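You operate a simulated robot arm through the tools that you are given. There is no shell and no other tool.

You are at the controls of a simulated robot arm. One attempt, no reset.

JOB
Top up the green jar by one portion, tap it and level it.
Fine: leave the dial and the other jars, spill nothing, slide out again, tap the air out on the rubber mat, level it with the pink spatula and put that back.

It is judged by the outcome, as a careful person would: the job done as asked, and still so three seconds after it is handed in. It fails if anything else is knocked over, pushed out of place, dropped, spilled or broken.

ROBOT AND FRAMES
A 7-joint arm with a fingered hand, fixed in place. Base frame: the origin is on the floor under the middle of its stand, x ahead of it, y to its left, z up. Readings come in mm, rad, newtons and seconds.
It reaches about 1228 mm from its shoulder. Its first joint turns from -2.007 to 2.007 rad. Payload 5 kg.
The TCP is the grasp point between the finger pads, 32 mm short of the fingertips. In the tool frame z runs along the fingers and y along their closing line. The gripper opens to 160 mm; its body begins 89 mm behind the TCP. The gripper is a hand of 4 fingers: y runs from the thumb to the fingers, the wrist lies at [0, 0, -267] in the tool frame, and closing takes about 1.5 s.
Orientation is that of the tool frame in the base frame, as [roll, pitch, yaw] about the fixed x, y, z axes, in that order (R = Rz(yaw) Ry(pitch) Rx(roll)). With the fingers straight down and closing along the base's y, the tool's x points along the base's -x, its y along +y and its z along -z.

CONTROLS
- The arm moves only by the tool apply_moves. Its argument "plan" is a list of rows, each a list of 7 numbers: the shift along the tool's x, y, z in units of 25 mm (1.0 is 25 mm), then the turn, a rotation vector about the tool's x, y, z in units of 4 degrees (1.0 is 4 degrees), then the gripper command, from -1 (shut) to 1 (fully open), values between in proportion. In form: [[x, y, z, ax, ay, az, jaw], ...]. A call has 1 to 20 rows; each row shifts and turns the commanded pose from where the row before left it, along the tool's axes as they then stand. A call with a number of a shift or a turn outside -1 to 1 is refused whole. Rows are played at 5 a second. More than 50 mm and 0.15 rad between two rows, or a gripper value outside its range, and nothing of the call is played. A pose out of reach is approached as far as the arm can. The call stops where the force on the tool passes 90 N (or 10 N more than at its start, if that is more) or the arm is blocked; 0.2 s more then pass. Each finger travels about 45 mm/s and halts on what it meets, pressing with about 22 N; the grip force reading is that of the motor and also rises with nothing between the fingers. The clock runs only during rows and for 0.2 s after the last one: add rows that do not move to give the fingers time. It gives the time, the measured TCP pose, the force on the tool (base axes), the opening and the grip force at its end, in the units of the frame above (readings bear some noise), with the torque about the TCP (base axes, N m) and any sound that the robot's microphone picked up.
- Cameras (640 x 400 px; columns grow to the right, rows downward): "scene" is fixed at [47.9, -649.9, 1643.8]; the picture's right is [0.52, -0.85, 0.00], its down [-0.36, -0.22, -0.91] and it looks along [0.77, 0.47, -0.42] (base axes); focal length 354 px, centre (320, 200). "wrist" rides on the gripper at [80, -4, -114] in the tool frame; the picture's right is [0.05, 1.00, 0.00], its down [-0.82, 0.04, -0.58] and it looks along [-0.58, 0.03, 0.82] (tool axes); focal length 265 px, centre (320, 200). There is no depth. A picture from a camera that has moved, and an enlarged one, comes with that camera's place and axes in the base frame and with its lens.
- grab_frame(camera): a new picture of that camera. The clock stands still meanwhile.
- slide_trunk(by): slides the trunk up (or, below 0, down) by that many mm; the arm rides with it, the base frame stays. It gives what a move gives, with no picture.
- grasp_type(shape): the hand has 4 fingers and takes this shape, open, in about a second: jaw (thumb against the fingers, like two jaws); tri (thumb and two fingers); tip (a fingertip pinch); poke (one finger out to press); point (the index stretched); flat (the hand flat); cup (the hand cupped); fist (a fist). The gripper value then closes the fingers along that shape, each until it touches; the sizes above hold for jaw. It gives what a move gives, with no picture.
- zoom(camera, box): a new picture of the part [left, top, right, bottom] of that camera's present view, enlarged. The clock stands still meanwhile.
- close_job(): hands the job in; it is judged then, once.

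Nothing tells you positions but the pictures and the camera data. Unless the task says otherwise, let go and move clear before handing in.

The tools are called after "Call:" as name(argument=value, ...) on one line, values as JSON. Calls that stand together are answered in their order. apply_moves: Moves the arm, as the interface text tells. Its arguments: {"type":"object","properties":{"plan":{"type":"array","items":{"type":"array","items":{"type":"number"}}}},"required":["plan"]} The other tools are called the same way: slide_trunk (by) moves the trunk up or down; grasp_type (shape) gives the hand a shape; grab_frame (camera) takes a picture; zoom (camera, box) takes an enlarged picture of a part of a camera's view; close_job () hands the job in.

At the start:

```text
time_s: 0.0
tcp_pos: [629.9, 98.6, 1481.6]
ee_rot: [3.141, 0.0, -3.141]
contact_force: [-0.6, 0.2, -0.2]
wrist_torque: [-0.05, 0.01, 0.03]
finger_gap: 159.8
finger_force: 0.1
shape: jaw
trunk travel left (down, up): [-725.0, 265.0]
```

scene: 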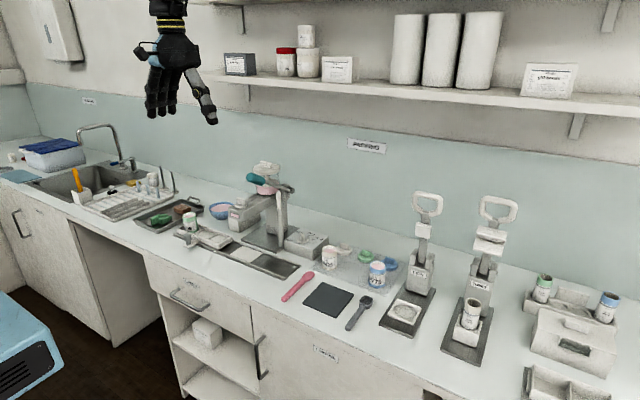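
wrist: 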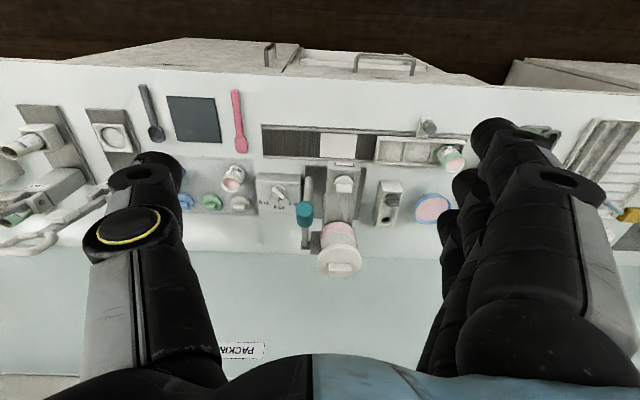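

I see a lab counter with a dispenser (teal-handled), jars, a black rubber mat, a pink spatula and lever presses. I'll look closer at each part before moving.

Call:
zoom(camera="scene", box=[120, 150, 320, 275])

Call:
zoom(camera="scene", box=[260, 220, 420, 320])

Call:
zoom(camera="scene", box=[370, 180, 640, 400])

Call:
zoom(camera="wrist", box=[180, 80, 500, 280])

```text
3.20 times, centred on (220, 212) of scene
camera zoom: at [47.9, -649.9, 1643.8], right [0.52, -0.85, 0.0], down [-0.36, -0.22, -0.91], along [0.77, 0.47, -0.42], focal length 1133 px, centre (640, 160)
```

zoom: 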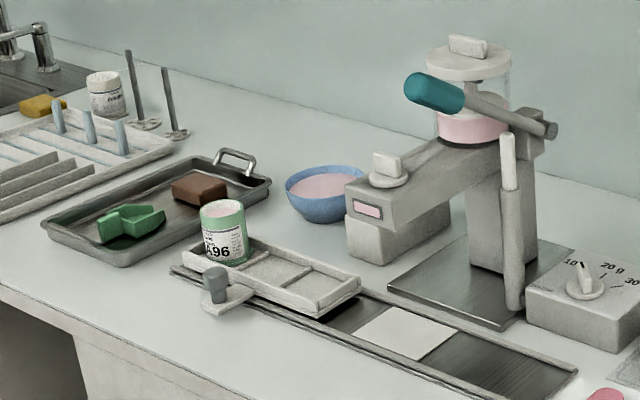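

```text
4.00 times, centred on (340, 270) of scene
camera zoom: at [47.9, -649.9, 1643.8], right [0.52, -0.85, 0.0], down [-0.36, -0.22, -0.91], along [0.77, 0.47, -0.42], focal length 1416 px, centre (240, -80)
```

zoom: 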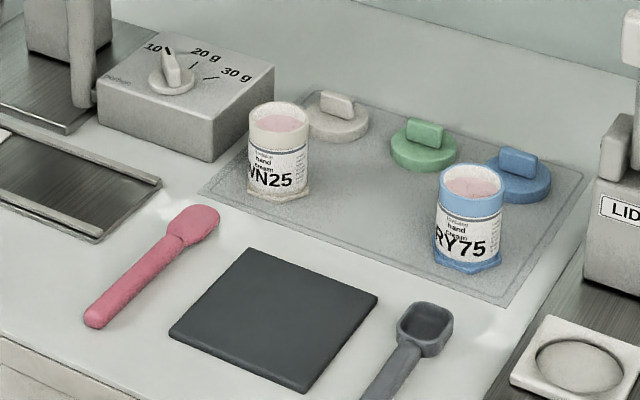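

```text
1.82 times, centred on (505, 290) of scene
camera zoom: at [47.9, -649.9, 1643.8], right [0.52, -0.85, 0.0], down [-0.36, -0.22, -0.91], along [0.77, 0.47, -0.42], focal length 644 px, centre (-16, 36)
```

zoom: 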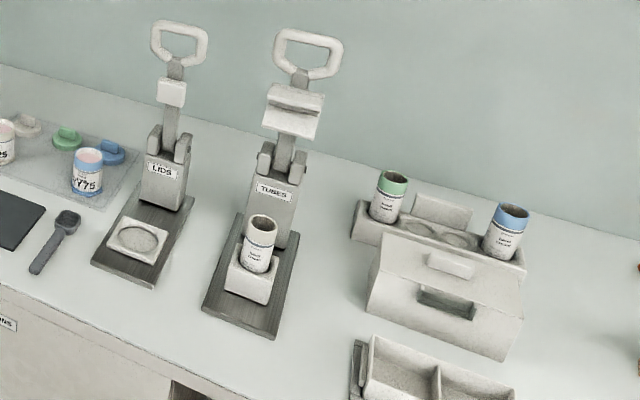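

```text
2.00 times, centred on (340, 180) of wrist
camera zoom: at [550.9, 94.3, 1594.4], right [-0.05, 1.0, 0.0], down [0.82, 0.04, 0.58], along [0.58, 0.03, -0.82], focal length 531 px, centre (280, 240)
```

zoom: 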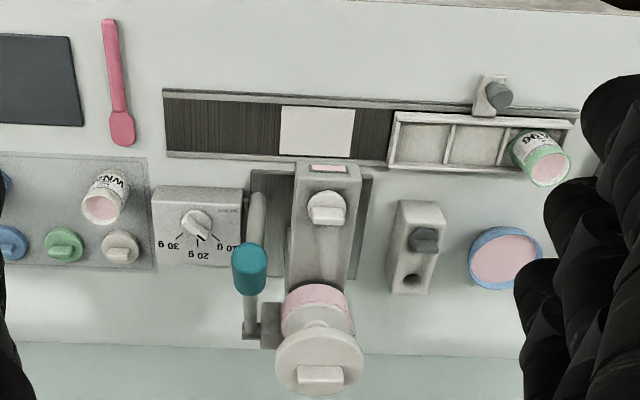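

The green jar (A96) stands in the last cell of a sliding tray on a rail at about x 840, y 455. The dispenser head is over y≈160 and the teal lever handle is at about (837, 76, 1233). I'll lower the trunk for closer pictures.

Call:
slide_trunk(by=-200)

Call:
grab_frame(camera="wrist")

Call:
grab_frame(camera="scene")

```text
time_s: 2.2
tcp_pos: [630.9, 97.0, 1280.3]
ee_rot: [3.141, 0.002, 3.141]
contact_force: [-0.8, -0.3, -0.2]
wrist_torque: [-0.05, 0.03, 0.02]
finger_gap: 159.8
finger_force: 0.0
shape: jaw
trunk travel left (down, up): [-525.0, 465.0]
```

```text
taken
camera wrist: at [550.8, 94.2, 1394.5], right [-0.05, 1.0, 0.0], down [0.82, 0.04, 0.58], along [0.58, 0.03, -0.82], focal length 265 px, centre (320, 200)
```

wrist: 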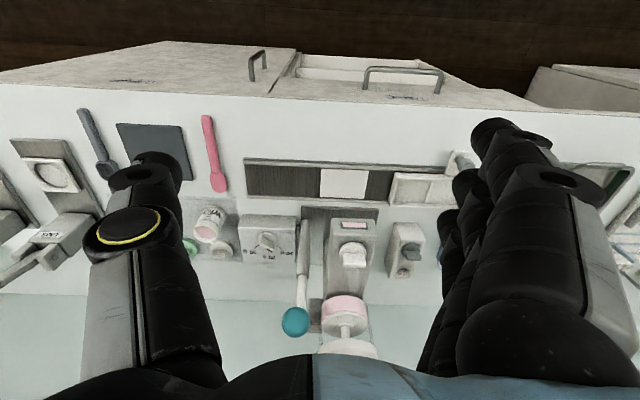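

```text
taken
```

scene: 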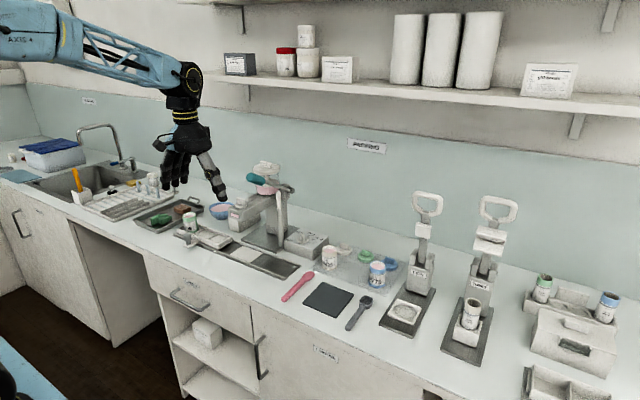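

The hand hides the sides of the view, so I'll zoom on the machine between the fingers.

Call:
zoom(camera="wrist", box=[230, 140, 470, 360])

Call:
zoom(camera="scene", box=[210, 150, 330, 260])

Call:
zoom(camera="scene", box=[160, 195, 280, 275])

```text
1.82 times, centred on (350, 250) of wrist
camera zoom: at [550.8, 94.2, 1394.5], right [-0.05, 1.0, 0.0], down [0.82, 0.04, 0.58], along [0.58, 0.03, -0.82], focal length 483 px, centre (266, 109)
```

zoom: 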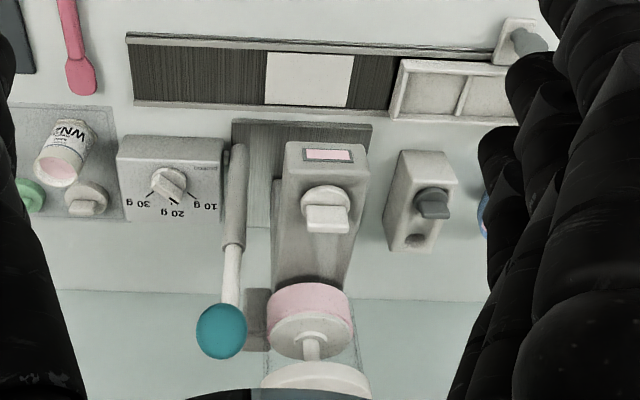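

```text
3.64 times, centred on (270, 205) of scene
camera zoom: at [47.9, -649.9, 1643.8], right [0.52, -0.85, 0.0], down [-0.36, -0.22, -0.91], along [0.77, 0.47, -0.42], focal length 1287 px, centre (502, 182)
```

zoom: 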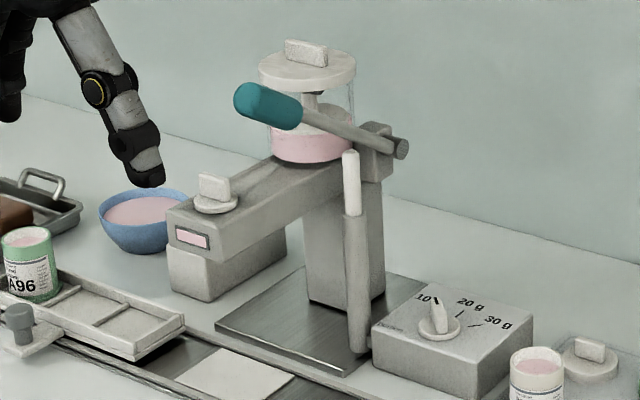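

```text
5.00 times, centred on (220, 235) of scene
camera zoom: at [47.9, -649.9, 1643.8], right [0.52, -0.85, 0.0], down [-0.36, -0.22, -0.91], along [0.77, 0.47, -0.42], focal length 1770 px, centre (820, 25)
```

zoom: 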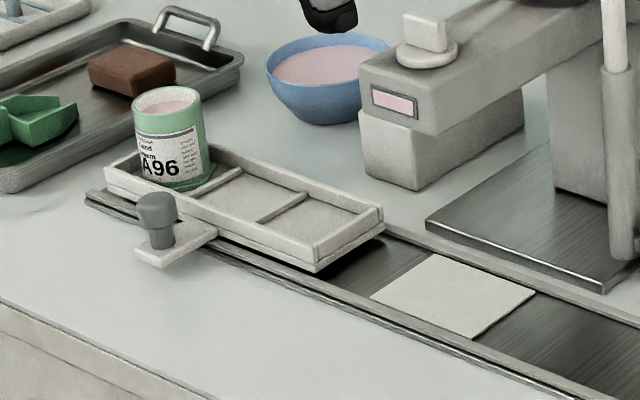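

The lever's strut compresses as the handle comes down. The tray has a knob on a front plate, with white plate marking the spot below the head. I'll move left over the green jar for a better view.

Call:
apply_moves(plan=[[0, 1, 0, 0, 0, 0, 1], [0, 1, 0, 0, 0, 0, 1], [0, 1, 0, 0, 0, 0, 1], [0, 1, 0, 0, 0, 0, 1], [0, 1, 0, 0, 0, 0, 1], [0, 1, 0, 0, 0, 0, 1], [0, 1, 0, 0, 0, 0, 1], [0, 1, 0, 0, 0, 0, 1], [0, 1, 0, 0, 0, 0, 1], [0, 1, 0, 0, 0, 0, 1], [0, 1, 0, 0, 0, 0, 1], [0, 1, 0, 0, 0, 0, 1]])

Call:
grab_frame(camera="wrist")

```text
time_s: 4.8
tcp_pos: [630.9, 398.6, 1281.0]
ee_rot: [3.14, -0.002, 3.141]
contact_force: [0.1, 0.9, 0.5]
wrist_torque: [-0.02, 0.01, -0.02]
finger_gap: 159.8
finger_force: 0.2
shape: jaw
trunk travel left (down, up): [-525.0, 465.0]
```

```text
taken
camera wrist: at [551.0, 395.3, 1393.6], right [-0.05, 1.0, 0.0], down [0.82, 0.04, 0.58], along [0.58, 0.03, -0.82], focal length 265 px, centre (320, 200)
```

wrist: 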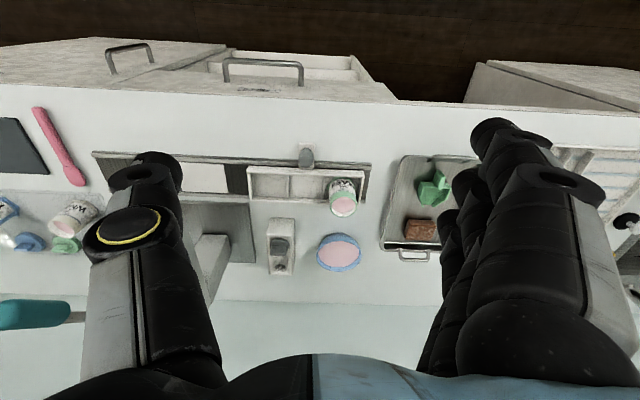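

Call:
zoom(camera="wrist", box=[180, 130, 420, 290])

Call:
zoom(camera="wrist", box=[0, 80, 200, 260])

```text
2.50 times, centred on (300, 210) of wrist
camera zoom: at [551.0, 395.3, 1393.6], right [-0.05, 1.0, 0.0], down [0.82, 0.04, 0.58], along [0.58, 0.03, -0.82], focal length 664 px, centre (370, 175)
```

zoom: 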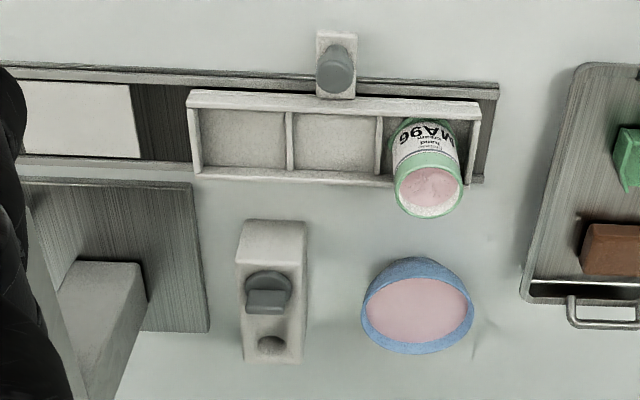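

```text
2.22 times, centred on (100, 170) of wrist
camera zoom: at [551.0, 395.3, 1393.6], right [-0.05, 1.0, 0.0], down [0.82, 0.04, 0.58], along [0.58, 0.03, -0.82], focal length 590 px, centre (809, 267)
```

zoom: 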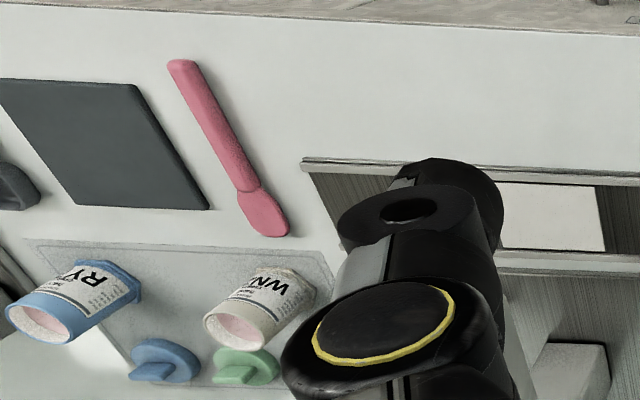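

The tray runs about x 802–884, y 265–497, and the green jar's top is near (850, 455, 985). The spatula lies along x at y≈-105, and the mat covers x 736–853, y -155 to -275. I'll check the hand shapes in free air to choose one for the knob.

Call:
grasp_type(shape="tip")

Call:
grab_frame(camera="wrist")

Call:
zoom(camera="scene", box=[100, 60, 260, 220])

```text
time_s: 5.7
tcp_pos: [630.7, 397.5, 1280.4]
ee_rot: [3.142, 0.001, -3.141]
contact_force: [-1.0, 0.4, 0.1]
wrist_torque: [0.02, 0.0, -0.04]
finger_gap: 159.9
finger_force: 0.1
shape: tip
trunk travel left (down, up): [-525.0, 465.0]
```

```text
taken
camera wrist: at [550.7, 394.5, 1393.9], right [-0.05, 1.0, 0.0], down [0.82, 0.04, 0.58], along [0.58, 0.03, -0.82], focal length 265 px, centre (320, 200)
```

wrist: 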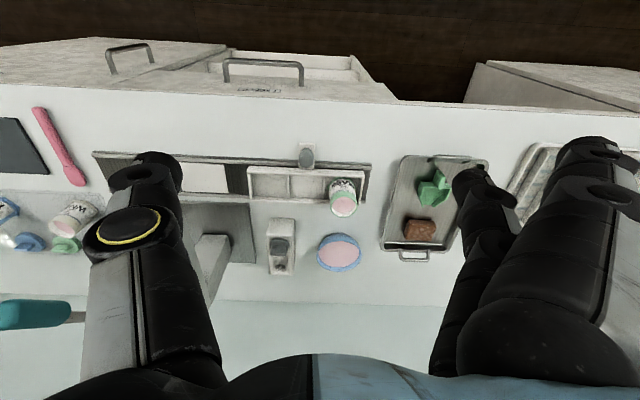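

```text
2.50 times, centred on (180, 140) of scene
camera zoom: at [47.9, -649.9, 1643.8], right [0.52, -0.85, 0.0], down [-0.36, -0.22, -0.91], along [0.77, 0.47, -0.42], focal length 885 px, centre (670, 350)
```

zoom: 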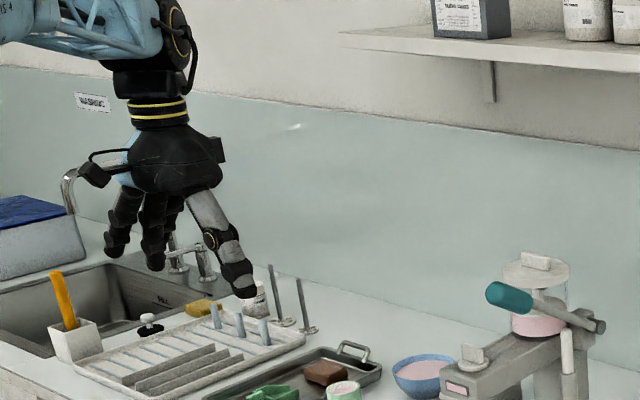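

Call:
apply_moves(plan=[[0, 0, 0, 0, 0, 0, -1], [0, 0, 0, 0, 0, 0, -1], [0, 0, 0, 0, 0, 0, -1], [0, 0, 0, 0, 0, 0, -1], [0, 0, 0, 0, 0, 0, -1], [0, 0, 0, 0, 0, 0, -1], [0, 0, 0, 0, 0, 0, -1], [0, 0, 0, 0, 0, 0, -1], [0, 0, 0, 0, 0, 0, -1], [0, 0, 0, 0, 0, 0, -1]])

Call:
grab_frame(camera="wrist")

Call:
zoom(camera="scene", box=[100, 60, 260, 220])

```text
time_s: 7.9
tcp_pos: [630.0, 397.7, 1281.8]
ee_rot: [-3.14, 0.001, 3.141]
contact_force: [0.0, -0.5, -1.4]
wrist_torque: [0.02, -0.02, 0.03]
finger_gap: 0.1
finger_force: 19.0
shape: tip
trunk travel left (down, up): [-525.0, 465.0]
```

```text
taken
camera wrist: at [550.7, 394.7, 1393.9], right [-0.05, 1.0, 0.0], down [0.82, 0.04, 0.58], along [0.58, 0.03, -0.82], focal length 265 px, centre (320, 200)
```

wrist: 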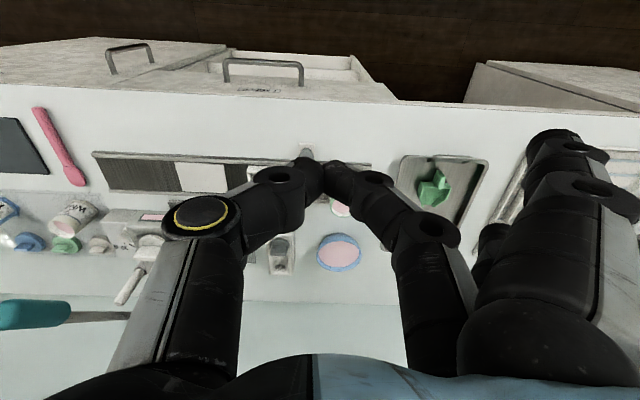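

```text
2.50 times, centred on (180, 140) of scene
camera zoom: at [47.9, -649.9, 1643.8], right [0.52, -0.85, 0.0], down [-0.36, -0.22, -0.91], along [0.77, 0.47, -0.42], focal length 885 px, centre (670, 350)
```

zoom: 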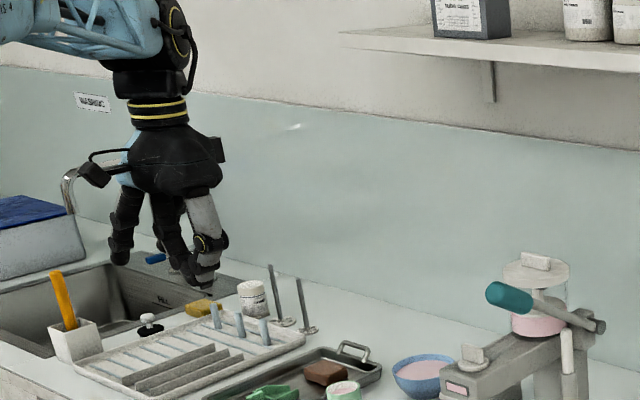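

The tip pinch uses the thumb and one finger meeting at the fingertips, which suits the small knob. I'll lower the trunk, then tilt the hand forward so the wrist stays clear of the dispenser head.

Call:
slide_trunk(by=-250)

Call:
apply_moves(plan=[[0, 0, 0, 0, -1, 0, -0.2], [0, 0, 0, 0, -1, 0, -0.2], [0, 0, 0, 0, -1, 0, -0.2], [0, 0, 0, 0, -1, 0, -0.2], [0, 0, 0, 0, -1, 0, -0.2], [0, 0, 0, 0, -1, 0, -0.2], [0, 0, 0, 0, -1, 0, -0.2], [0, 0, 0, 0, -1, 0, -0.2], [0, 0, 0, 0, -0.75, 0, -0.2]])

Call:
grab_frame(camera="wrist")

Call:
grab_frame(camera="scene")

```text
time_s: 10.4
tcp_pos: [630.7, 398.0, 1030.3]
ee_rot: [-3.141, 0.001, 3.141]
contact_force: [0.5, 0.1, -0.2]
wrist_torque: [0.0, 0.0, 0.02]
finger_gap: 0.1
finger_force: 22.0
shape: tip
trunk travel left (down, up): [-275.0, 715.0]
```

```text
time_s: 12.4
tcp_pos: [629.9, 399.5, 1029.9]
ee_rot: [3.141, 0.612, -3.14]
contact_force: [0.5, 0.2, -0.6]
wrist_torque: [0.03, 0.03, 0.02]
finger_gap: 63.6
finger_force: 0.1
shape: tip
trunk travel left (down, up): [-275.0, 715.0]
```

```text
taken
camera wrist: at [499.8, 394.9, 1077.3], right [-0.04, 1.0, -0.03], down [0.34, 0.04, 0.94], along [0.94, 0.03, -0.34], focal length 265 px, centre (320, 200)
```

wrist: 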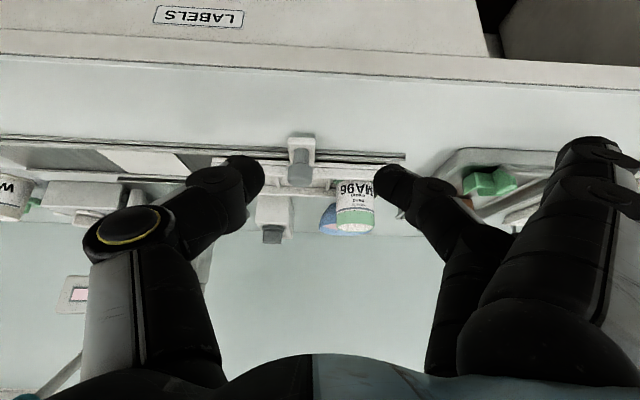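

```text
taken
```

scene: 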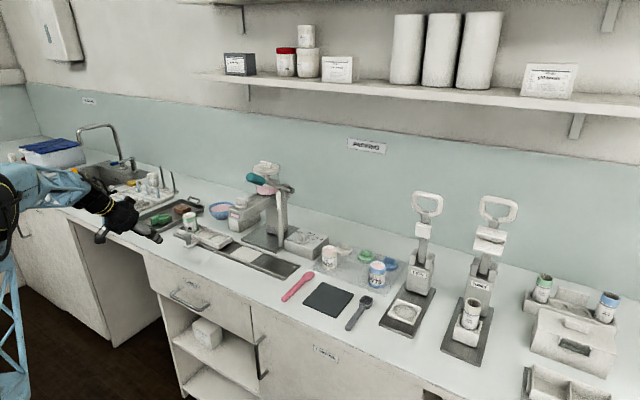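

Call:
zoom(camera="wrist", box=[240, 110, 420, 250])

Call:
zoom(camera="wrist", box=[0, 120, 240, 400])

```text
2.86 times, centred on (330, 180) of wrist
camera zoom: at [499.8, 394.9, 1077.3], right [-0.04, 1.0, -0.03], down [0.34, 0.04, 0.94], along [0.94, 0.03, -0.34], focal length 758 px, centre (291, 257)
```

zoom: 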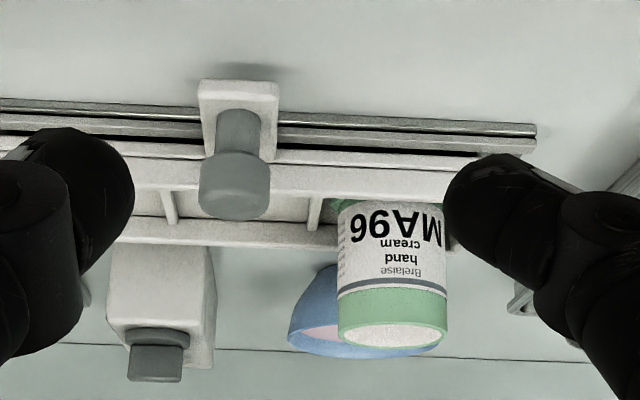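

```text
1.43 times, centred on (120, 260) of wrist
camera zoom: at [499.8, 394.9, 1077.3], right [-0.04, 1.0, -0.03], down [0.34, 0.04, 0.94], along [0.94, 0.03, -0.34], focal length 379 px, centre (606, 114)
```

zoom: 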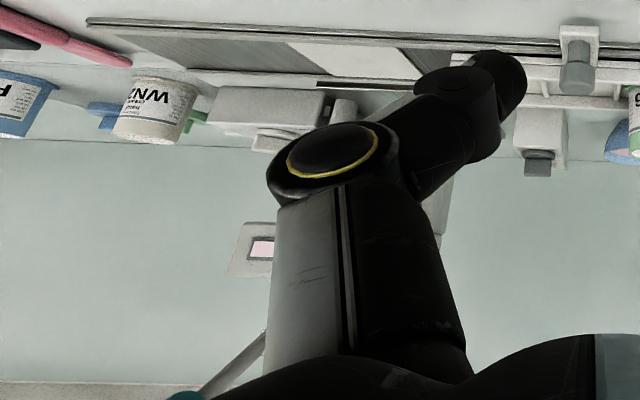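

The knob head looks about 27 mm wide, at roughly (768, 381) and z 937–960. I'll move in on it with the pinch half open and stop slightly short to check.

Call:
apply_moves(plan=[[-0.51, -0.148, 0.75, 0, 0, 0, -0.2], [-0.51, -0.148, 0.75, 0, 0, 0, -0.2], [-0.51, -0.148, 0.75, 0, 0, 0, -0.2], [-0.51, -0.148, 0.75, 0, 0, 0, -0.2], [-0.51, -0.148, 0.75, 0, 0, 0, -0.2]])

Call:
grab_frame(camera="wrist")

Call:
zoom(camera="scene", box=[80, 170, 260, 280])

```text
time_s: 13.7
tcp_pos: [735.4, 378.6, 992.5]
ee_rot: [3.138, 0.61, 3.14]
contact_force: [-0.1, 0.5, 0.0]
wrist_torque: [-0.01, 0.02, -0.01]
finger_gap: 63.6
finger_force: 0.0
shape: tip
trunk travel left (down, up): [-275.0, 715.0]
```

```text
taken
camera wrist: at [605.2, 375.8, 1037.4], right [-0.04, 1.0, -0.03], down [0.34, 0.04, 0.94], along [0.94, 0.03, -0.34], focal length 265 px, centre (320, 200)
```

wrist: 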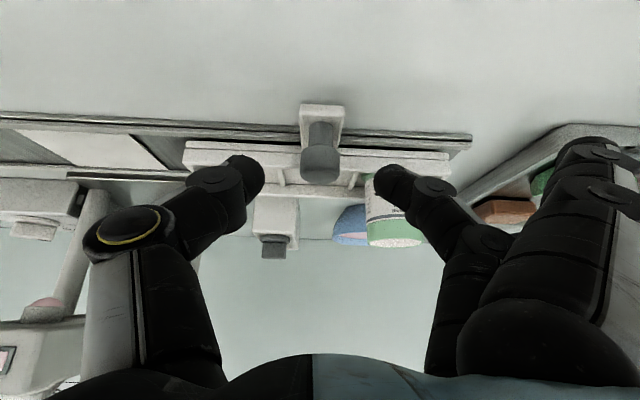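

```text
3.56 times, centred on (170, 225) of scene
camera zoom: at [47.9, -649.9, 1643.8], right [0.52, -0.85, 0.0], down [-0.36, -0.22, -0.91], along [0.77, 0.47, -0.42], focal length 1259 px, centre (853, 111)
```

zoom: 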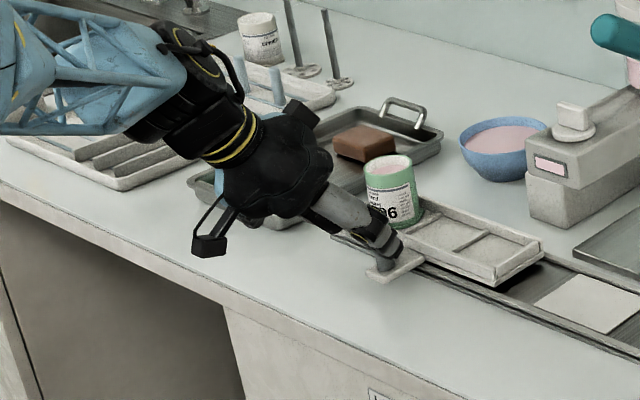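

Call:
apply_moves(plan=[[0, 0.03, 0.7, 0, 0, 0, -0.2], [0, 0.03, 0.66, 0, 0, 0, -0.2]])

Call:
grab_frame(camera="wrist")

Call:
zoom(camera="scene", box=[150, 200, 240, 260])

```text
time_s: 14.2
tcp_pos: [755.3, 380.3, 962.6]
ee_rot: [3.141, 0.612, -3.141]
contact_force: [0.2, 0.7, 1.1]
wrist_torque: [0.0, 0.02, 0.03]
finger_gap: 63.6
finger_force: 0.0
shape: tip
trunk travel left (down, up): [-275.0, 715.0]
```

```text
taken
camera wrist: at [625.0, 377.0, 1008.3], right [-0.04, 1.0, -0.03], down [0.34, 0.04, 0.94], along [0.94, 0.03, -0.34], focal length 265 px, centre (320, 200)
```

wrist: 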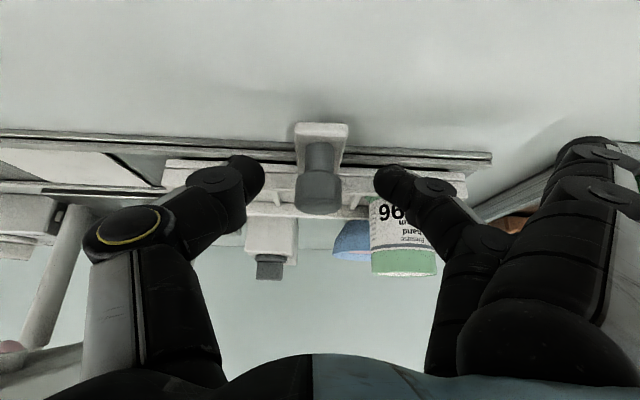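

```text
6.67 times, centred on (195, 230) of scene
camera zoom: at [47.9, -649.9, 1643.8], right [0.52, -0.85, 0.0], down [-0.36, -0.22, -0.91], along [0.77, 0.47, -0.42], focal length 2360 px, centre (1153, 0)
```

zoom: 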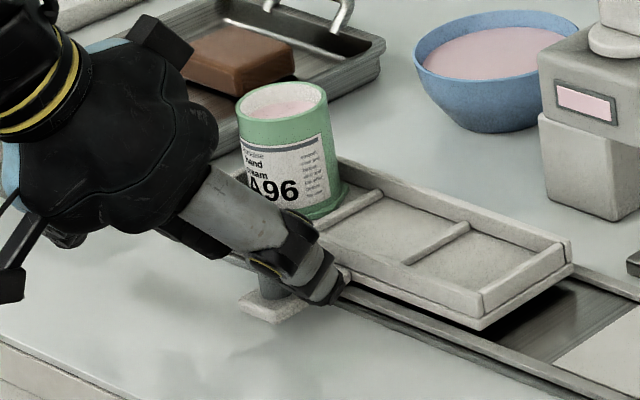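

The pinch straddles the knob head, so I'll close on it.

Call:
apply_moves(plan=[[0, 0, 0, 0, 0, 0, -0.6], [0, 0, 0, 0, 0, 0, -0.8], [0, 0, 0, 0, 0, 0, -1], [0, 0, 0, 0, 0, 0, -1], [0, 0, 0, 0, 0, 0, -1], [0, 0, 0, 0, 0, 0, -1]])

Call:
grab_frame(camera="wrist")

```text
time_s: 15.7
tcp_pos: [756.4, 380.6, 962.1]
ee_rot: [-3.141, 0.611, -3.141]
contact_force: [0.1, 0.3, -2.5]
wrist_torque: [0.03, 0.04, 0.01]
finger_gap: 21.2
finger_force: 22.4
shape: tip
trunk travel left (down, up): [-275.0, 715.0]
```

```text
taken
camera wrist: at [624.8, 377.0, 1008.6], right [-0.04, 1.0, -0.03], down [0.34, 0.04, 0.94], along [0.94, 0.03, -0.34], focal length 265 px, centre (320, 200)
```

wrist: 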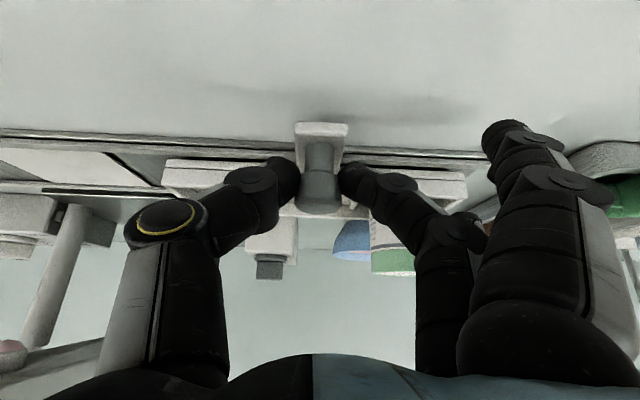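

Call:
apply_moves(plan=[[0, -0.2, 0, 0, 0, 0, -1], [0, -0.3, 0, 0, 0, 0, -1], [0, -0.3, 0, 0, 0, 0, -1], [0, -0.2, 0, 0, 0, 0, -1]])

Call:
zoom(camera="scene", box=[120, 170, 280, 280])

```text
time_s: 16.6
tcp_pos: [755.8, 355.6, 963.0]
ee_rot: [-3.141, 0.61, 3.141]
contact_force: [-4.0, -0.5, -3.3]
wrist_torque: [0.04, 0.15, 0.03]
finger_gap: 20.9
finger_force: 22.5
shape: tip
trunk travel left (down, up): [-275.0, 715.0]
```

```text
3.64 times, centred on (200, 225) of scene
camera zoom: at [47.9, -649.9, 1643.8], right [0.52, -0.85, 0.0], down [-0.36, -0.22, -0.91], along [0.77, 0.47, -0.42], focal length 1287 px, centre (756, 109)
```

zoom: 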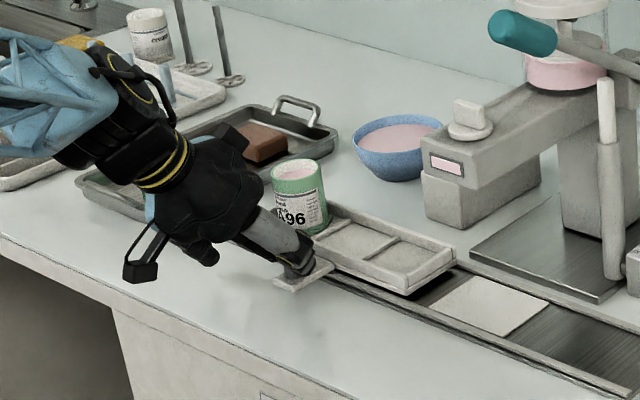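

Call:
apply_moves(plan=[[0, -0.3, 0, 0, 0, 0, -1], [0, -0.5, 0, 0, 0, 0, -1], [0, -0.5, 0, 0, 0, 0, -1], [0, -0.5, 0, 0, 0, 0, -1], [0, -0.5, 0, 0, 0, 0, -1], [0, -0.5, 0, 0, 0, 0, -1], [0, -0.5, 0, 0, 0, 0, -1], [0, -0.5, 0, 0, 0, 0, -1], [0, -0.5, 0, 0, 0, 0, -1], [0, -0.5, 0, 0, 0, 0, -1], [0, -0.5, 0, 0, 0, 0, -1], [0, -0.5, 0, 0, 0, 0, -1], [0, -0.5, 0, 0, 0, 0, -1], [0, -0.5, 0, 0, 0, 0, -1], [0, -0.2, 0, 0, 0, 0, -1]])

Call:
grab_frame(camera="wrist")

Call:
zoom(camera="scene", box=[160, 170, 340, 280])

```text
time_s: 19.9
tcp_pos: [756.1, 181.0, 962.5]
ee_rot: [-3.142, 0.611, 3.14]
contact_force: [-12.4, 0.8, -9.0]
wrist_torque: [0.08, 0.31, -0.01]
finger_gap: 20.9
finger_force: 22.0
shape: tip
trunk travel left (down, up): [-275.0, 715.0]
```

```text
taken
camera wrist: at [625.3, 177.4, 1008.9], right [-0.04, 1.0, -0.03], down [0.34, 0.04, 0.94], along [0.94, 0.03, -0.34], focal length 265 px, centre (320, 200)
```

wrist: 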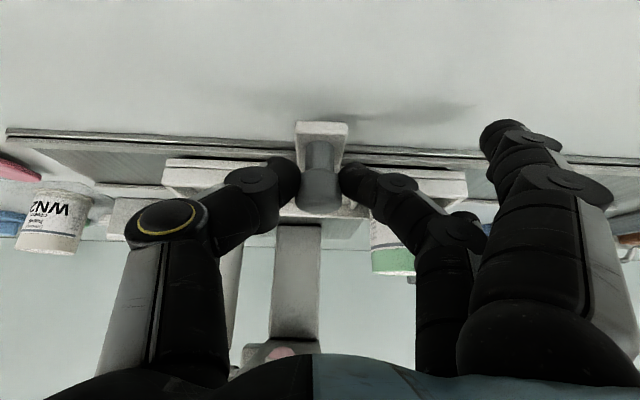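

```text
3.56 times, centred on (250, 225) of scene
camera zoom: at [47.9, -649.9, 1643.8], right [0.52, -0.85, 0.0], down [-0.36, -0.22, -0.91], along [0.77, 0.47, -0.42], focal length 1259 px, centre (569, 111)
```

zoom: 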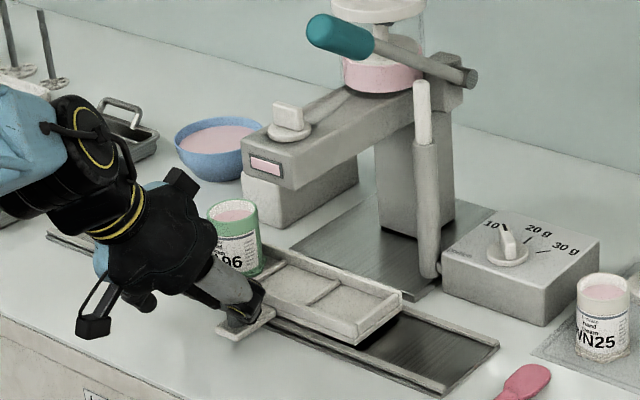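

Call:
zoom(camera="wrist", box=[200, 180, 420, 400])

Call:
zoom(camera="scene", box=[210, 190, 290, 250])

```text
1.82 times, centred on (310, 290) of wrist
camera zoom: at [625.3, 177.4, 1008.9], right [-0.04, 1.0, -0.03], down [0.34, 0.04, 0.94], along [0.94, 0.03, -0.34], focal length 483 px, centre (338, 36)
```

zoom: 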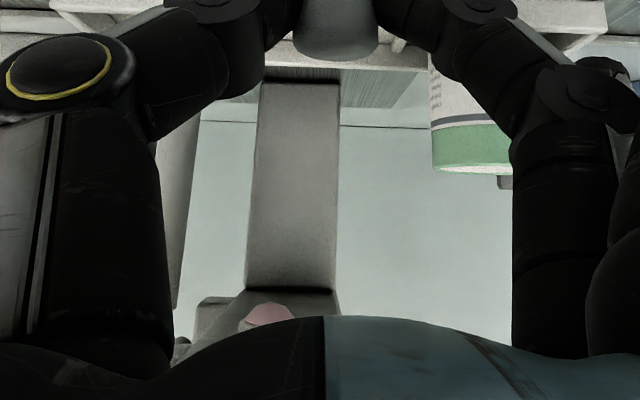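

```text
6.67 times, centred on (250, 220) of scene
camera zoom: at [47.9, -649.9, 1643.8], right [0.52, -0.85, 0.0], down [-0.36, -0.22, -0.91], along [0.77, 0.47, -0.42], focal length 2360 px, centre (787, 67)
```

zoom: 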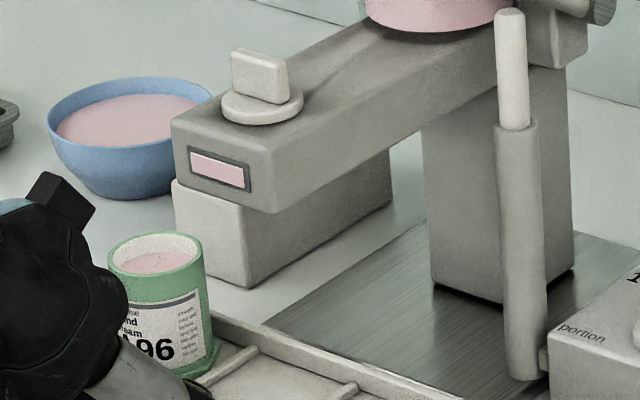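

The nozzle is under the head at about y≈159, and its bottom (z≈1035) clears the jar top (985). I'll keep sliding slowly until the jar is nearly beneath it.

Call:
apply_moves(plan=[[0.05, -0.2, -0.035, 0, 0, 0, -1], [0, -0.4, 0, 0, 0, 0, -1], [0, -0.4, 0, 0, 0, 0, -1], [0, -0.4, 0, 0, 0, 0, -1], [0, -0.4, 0, 0, 0, 0, -1], [0, -0.4, 0, 0, 0, 0, -1], [0, -0.4, 0, 0, 0, 0, -1], [0, -0.3, 0, 0, 0, 0, -1], [0, -0.1, 0, 0, 0, 0, -1]])

Call:
grab_frame(camera="wrist")

Call:
zoom(camera="scene", box=[180, 180, 320, 290])

```text
time_s: 21.9
tcp_pos: [756.3, 104.4, 964.3]
ee_rot: [-3.141, 0.61, -3.141]
contact_force: [-2.9, 0.4, -13.0]
wrist_torque: [0.06, 0.24, 0.02]
finger_gap: 20.4
finger_force: 22.2
shape: tip
trunk travel left (down, up): [-275.0, 715.0]
```

```text
taken
camera wrist: at [625.0, 102.1, 1009.5], right [-0.04, 1.0, -0.03], down [0.34, 0.04, 0.94], along [0.94, 0.03, -0.34], focal length 265 px, centre (320, 200)
```

wrist: 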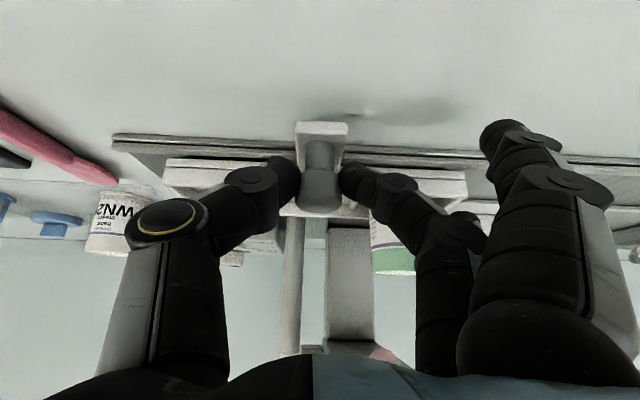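

```text
3.64 times, centred on (250, 235) of scene
camera zoom: at [47.9, -649.9, 1643.8], right [0.52, -0.85, 0.0], down [-0.36, -0.22, -0.91], along [0.77, 0.47, -0.42], focal length 1287 px, centre (574, 73)
```

zoom: 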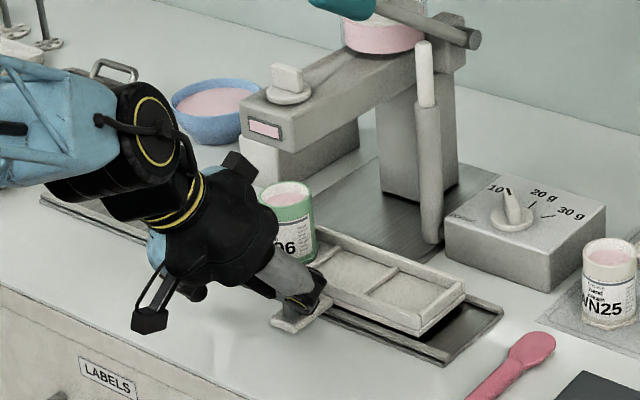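

Call:
zoom(camera="wrist", box=[270, 200, 450, 380])

Call:
zoom(camera="scene", box=[235, 195, 295, 255])

```text
2.22 times, centred on (360, 290) of wrist
camera zoom: at [625.0, 102.1, 1009.5], right [-0.04, 1.0, -0.03], down [0.34, 0.04, 0.94], along [0.94, 0.03, -0.34], focal length 590 px, centre (231, 0)
```

zoom: 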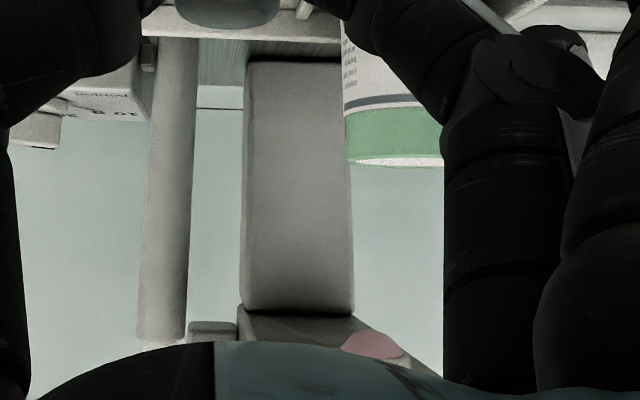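

```text
6.67 times, centred on (265, 225) of scene
camera zoom: at [47.9, -649.9, 1643.8], right [0.52, -0.85, 0.0], down [-0.36, -0.22, -0.91], along [0.77, 0.47, -0.42], focal length 2360 px, centre (687, 33)
```

zoom: 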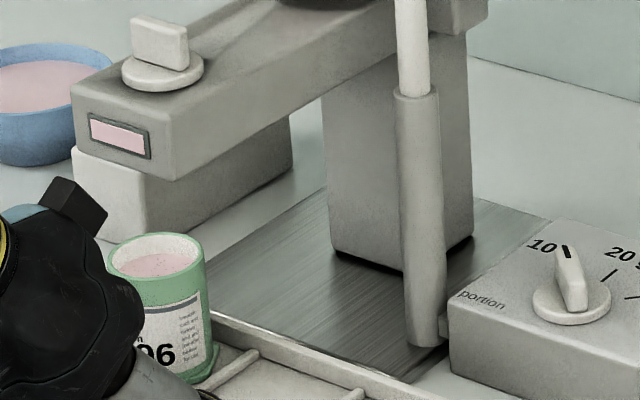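

Triangulating gives the nozzle centre at about (843.5, 158.5) and the jar centre at about y=178. Another 19 mm is needed.

Call:
apply_moves(plan=[[0, -0.2, 0, 0, 0, 0, -1], [0, -0.3, 0, 0, 0, 0, -1], [0, -0.26, 0, 0, 0, 0, -1], [0, 0, 0, 0, 0, 0, -1]])

Call:
zoom(camera="wrist", box=[270, 200, 450, 380])

Call:
zoom(camera="scene", box=[200, 190, 320, 290])

```text
time_s: 22.9
tcp_pos: [756.0, 87.4, 963.2]
ee_rot: [-3.141, 0.609, -3.139]
contact_force: [-4.2, -3.3, -14.5]
wrist_torque: [0.01, 0.23, -0.07]
finger_gap: 20.3
finger_force: 21.8
shape: tip
trunk travel left (down, up): [-275.0, 715.0]
```

```text
2.22 times, centred on (360, 290) of wrist
camera zoom: at [624.9, 83.2, 1009.6], right [-0.04, 1.0, -0.03], down [0.34, 0.04, 0.94], along [0.94, 0.03, -0.34], focal length 590 px, centre (231, 0)
```

zoom: 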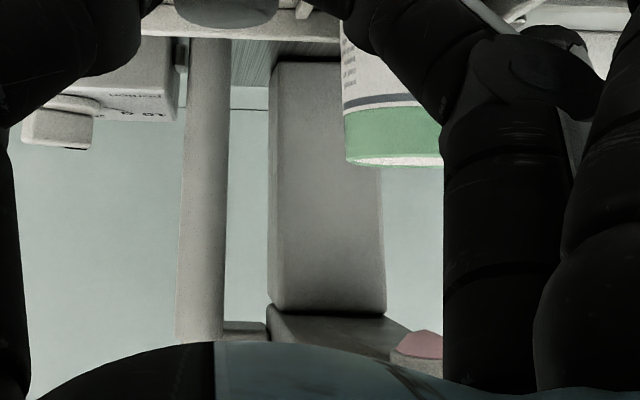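

```text
4.00 times, centred on (260, 240) of scene
camera zoom: at [47.9, -649.9, 1643.8], right [0.52, -0.85, 0.0], down [-0.36, -0.22, -0.91], along [0.77, 0.47, -0.42], focal length 1416 px, centre (560, 40)
```

zoom: 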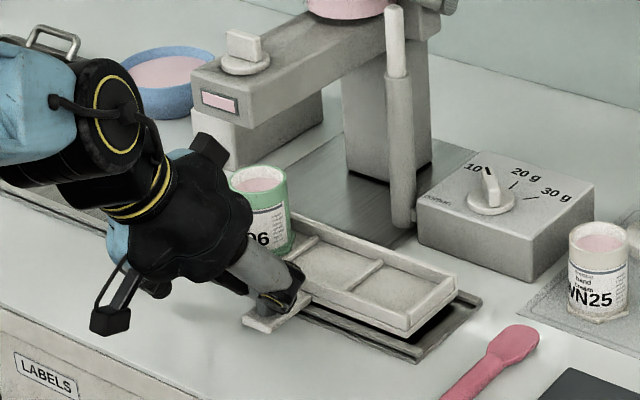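

The jar is centred under the nozzle at y≈159, matching the white marker plate (centre y≈161). I'll let go of the knob and back out along the fingers.

Call:
apply_moves(plan=[[0, 0, 0, 0, 0, 0, -0.6], [0, 0, 0, 0, 0, 0, -0.3], [0, 0, 0, 0, 0, 0, -0.2], [0, 0, 0, 0, 0, 0, -0.2], [0, 0, 0, 0, 0, 0, -0.2], [0, 0, -0.5, 0, 0, 0, -0.2], [0, 0, -1, 0, 0, 0, -0.2], [0, 0, -1, 0, 0, 0, -0.2], [0, 0, -1, 0, 0, 0, -0.2], [0, 0, -1, 0, 0, 0, -0.2], [0, 0, -1, 0, 0, 0, -0.2]])

Call:
grab_frame(camera="wrist")

Call:
zoom(camera="scene", box=[200, 150, 320, 290])

```text
time_s: 25.2
tcp_pos: [675.4, 86.5, 1076.0]
ee_rot: [3.141, 0.611, -3.141]
contact_force: [0.2, 0.0, -0.2]
wrist_torque: [0.0, 0.01, 0.01]
finger_gap: 63.3
finger_force: 0.0
shape: tip
trunk travel left (down, up): [-275.0, 715.0]
```

```text
taken
camera wrist: at [544.8, 82.8, 1122.5], right [-0.04, 1.0, -0.03], down [0.34, 0.04, 0.94], along [0.94, 0.03, -0.34], focal length 265 px, centre (320, 200)
```

wrist: 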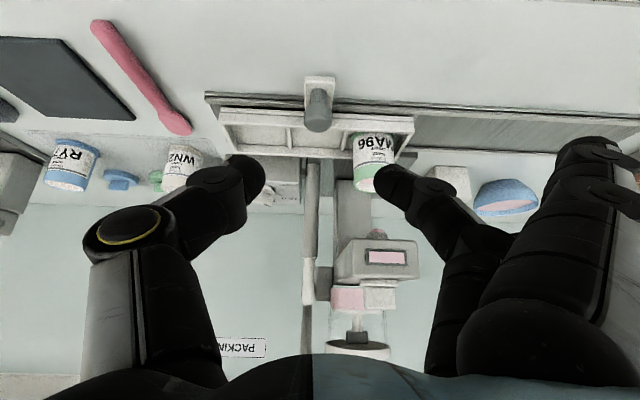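

```text
2.86 times, centred on (260, 220) of scene
camera zoom: at [47.9, -649.9, 1643.8], right [0.52, -0.85, 0.0], down [-0.36, -0.22, -0.91], along [0.77, 0.47, -0.42], focal length 1012 px, centre (491, 143)
```

zoom: 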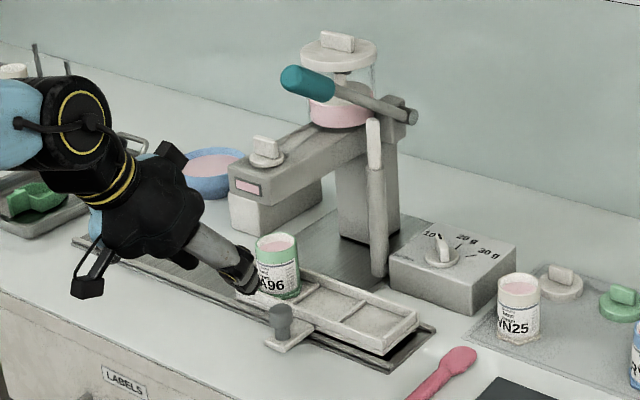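

Call:
zoom(camera="wrist", box=[280, 110, 440, 330])

```text
1.82 times, centred on (360, 220) of wrist
camera zoom: at [544.8, 82.8, 1122.5], right [-0.04, 1.0, -0.03], down [0.34, 0.04, 0.94], along [0.94, 0.03, -0.34], focal length 483 px, centre (247, 164)
```

zoom: 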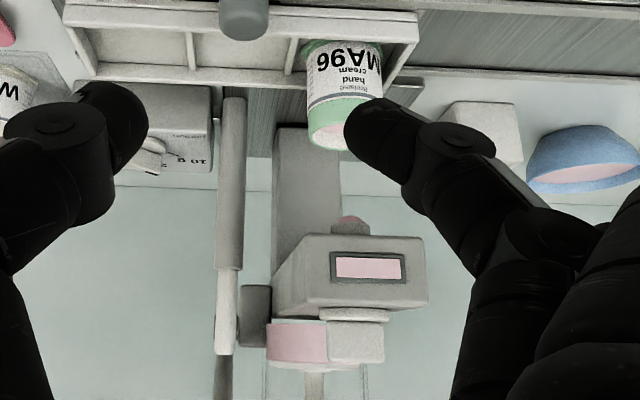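

The jar centre (847, 157.5) and nozzle (843.5, 158.6) agree within a couple of millimetres. Next I'll raise the hand, make a fist and inspect the lever.

Call:
slide_trunk(by=250)

Call:
grasp_type(shape="fist")

Call:
grab_frame(camera="wrist")

Call:
zoom(camera="scene", box=[160, 80, 340, 240])

```text
time_s: 27.8
tcp_pos: [676.4, 86.3, 1325.8]
ee_rot: [3.142, 0.612, -3.14]
contact_force: [0.3, 0.3, 0.7]
wrist_torque: [0.0, 0.02, -0.03]
finger_gap: 63.1
finger_force: 0.0
shape: tip
trunk travel left (down, up): [-525.0, 465.0]
```

```text
time_s: 28.7
tcp_pos: [675.6, 86.3, 1326.4]
ee_rot: [3.141, 0.611, -3.141]
contact_force: [0.1, -0.8, 0.2]
wrist_torque: [0.0, -0.02, -0.01]
finger_gap: 0.0
finger_force: 0.1
shape: fist
trunk travel left (down, up): [-525.0, 465.0]
```

```text
taken
camera wrist: at [545.0, 82.7, 1372.5], right [-0.04, 1.0, -0.03], down [0.34, 0.04, 0.94], along [0.94, 0.03, -0.34], focal length 265 px, centre (320, 200)
```

wrist: 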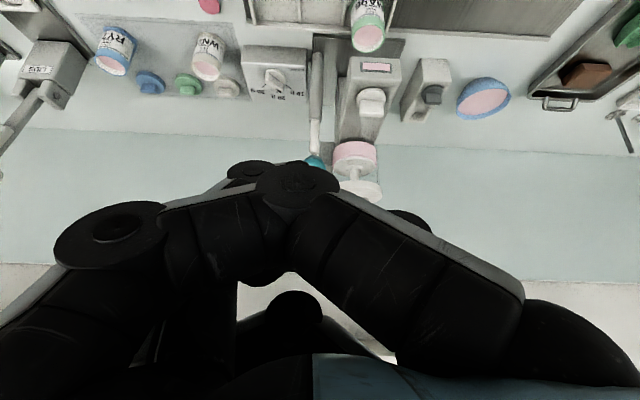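

```text
2.50 times, centred on (250, 160) of scene
camera zoom: at [47.9, -649.9, 1643.8], right [0.52, -0.85, 0.0], down [-0.36, -0.22, -0.91], along [0.77, 0.47, -0.42], focal length 885 px, centre (495, 300)
```

zoom: 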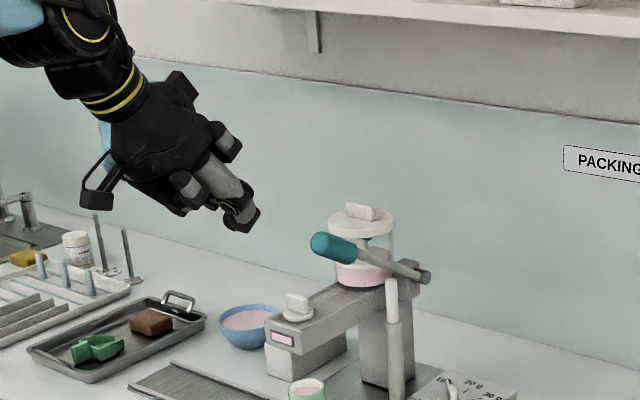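

The fist ends in a narrow ridge that could slip off the handle sideways. I'll use a closed jaw turned 90° instead, so the fingertips spread across the handle. First I return to vertical and start the yaw turn.

Call:
grasp_type(shape="jaw")

Call:
apply_moves(plan=[[0, 0, -0.2, 0, 1, 0, 1], [0, 0, -0.2, 0, 1, 0, 1], [0, 0, -0.2, 0, 1, 0, 1], [0, 0, -0.2, 0, 1, 0, 1], [0, 0, 0, 0, 1, 0, 1], [0, 0, 0, 0, 1, 0, 1], [0, 0, 0, 0, 1, 0, 1], [0, 0, 0, 0, 1, 0, 1], [0, 0, 0, 0, 0.75, 0, 1], [0, 0, 0, 0, 0, -1, 1], [0, 0, 0, 0, 0, -1, 1], [0, 0, 0, 0, 0, -1, 1], [0, 0, 0, 0, 0, -1, 1], [0, 0, 0, 0, 0, -1, 1], [0, 0, 0, 0, 0, -1, 1]])

Call:
grab_frame(camera="wrist")

```text
time_s: 29.6
tcp_pos: [676.3, 86.3, 1326.1]
ee_rot: [3.141, 0.611, -3.141]
contact_force: [-0.2, -0.1, 0.7]
wrist_torque: [0.0, 0.02, -0.02]
finger_gap: 160.0
finger_force: 0.1
shape: jaw
trunk travel left (down, up): [-525.0, 465.0]
```

```text
time_s: 32.8
tcp_pos: [667.2, 85.1, 1342.8]
ee_rot: [3.141, -0.001, -2.722]
contact_force: [-0.5, 0.3, -0.3]
wrist_torque: [0.01, -0.03, -0.02]
finger_gap: 159.9
finger_force: 0.1
shape: jaw
trunk travel left (down, up): [-525.0, 465.0]
```

```text
taken
camera wrist: at [594.8, 50.0, 1456.4], right [-0.45, 0.89, 0.0], down [0.73, 0.37, 0.58], along [0.51, 0.26, -0.82], focal length 265 px, centre (320, 200)
```

wrist: 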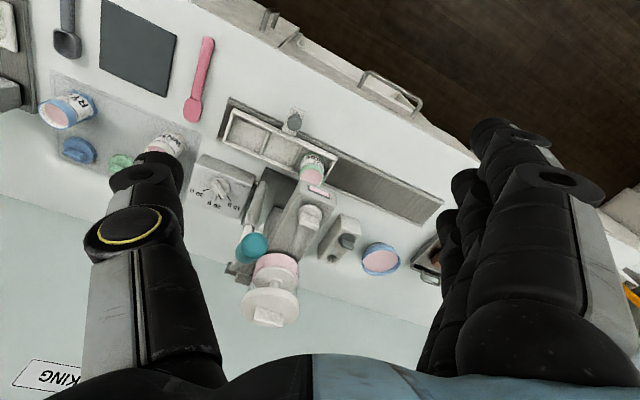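

Call:
apply_moves(plan=[[0, 0, 0, 0, 0, -1, 1], [0, 0, 0, 0, 0, -1, 1], [0, 0, 0, 0, 0, -1, 1], [0, 0, 0, 0, 0, -1, 1], [0, 0, 0, 0, 0, -1, 1], [0, 0, 0, 0, 0, -1, 1], [0, 0, 0, 0, 0, -1, 1], [0, 0, 0, 0, 0, -1, 1], [0, 0, 0, 0, 0, -1, 1], [0, 0, 0, 0, 0, -1, 1], [0, 0, 0, 0, 0, -1, 1], [0, 0, 0, 0, 0, -1, 1], [0, 0, 0, 0, 0, -1, 1], [0, 0, 0, 0, 0, -1, 1], [0, 0, 0, 0, 0, -1, 1], [0, 0, 0, 0, 0, -1, 1], [0, 0, 0, 0, 0, -0.5, 1]])

Call:
grab_frame(camera="wrist")

```text
time_s: 36.4
tcp_pos: [665.5, 86.4, 1343.9]
ee_rot: [3.141, 0.0, -1.571]
contact_force: [0.2, 0.1, 0.5]
wrist_torque: [0.0, -0.01, -0.03]
finger_gap: 160.0
finger_force: 0.1
shape: jaw
trunk travel left (down, up): [-525.0, 465.0]
```

```text
taken
camera wrist: at [670.6, 6.5, 1456.4], right [-1.0, -0.05, 0.0], down [-0.04, 0.82, 0.58], along [-0.03, 0.58, -0.82], focal length 265 px, centre (320, 200)
```

wrist: 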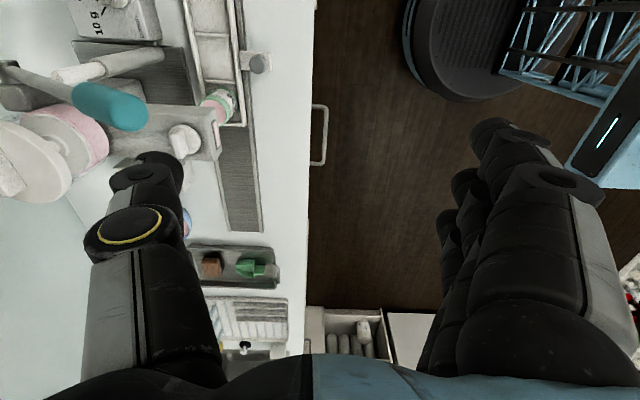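

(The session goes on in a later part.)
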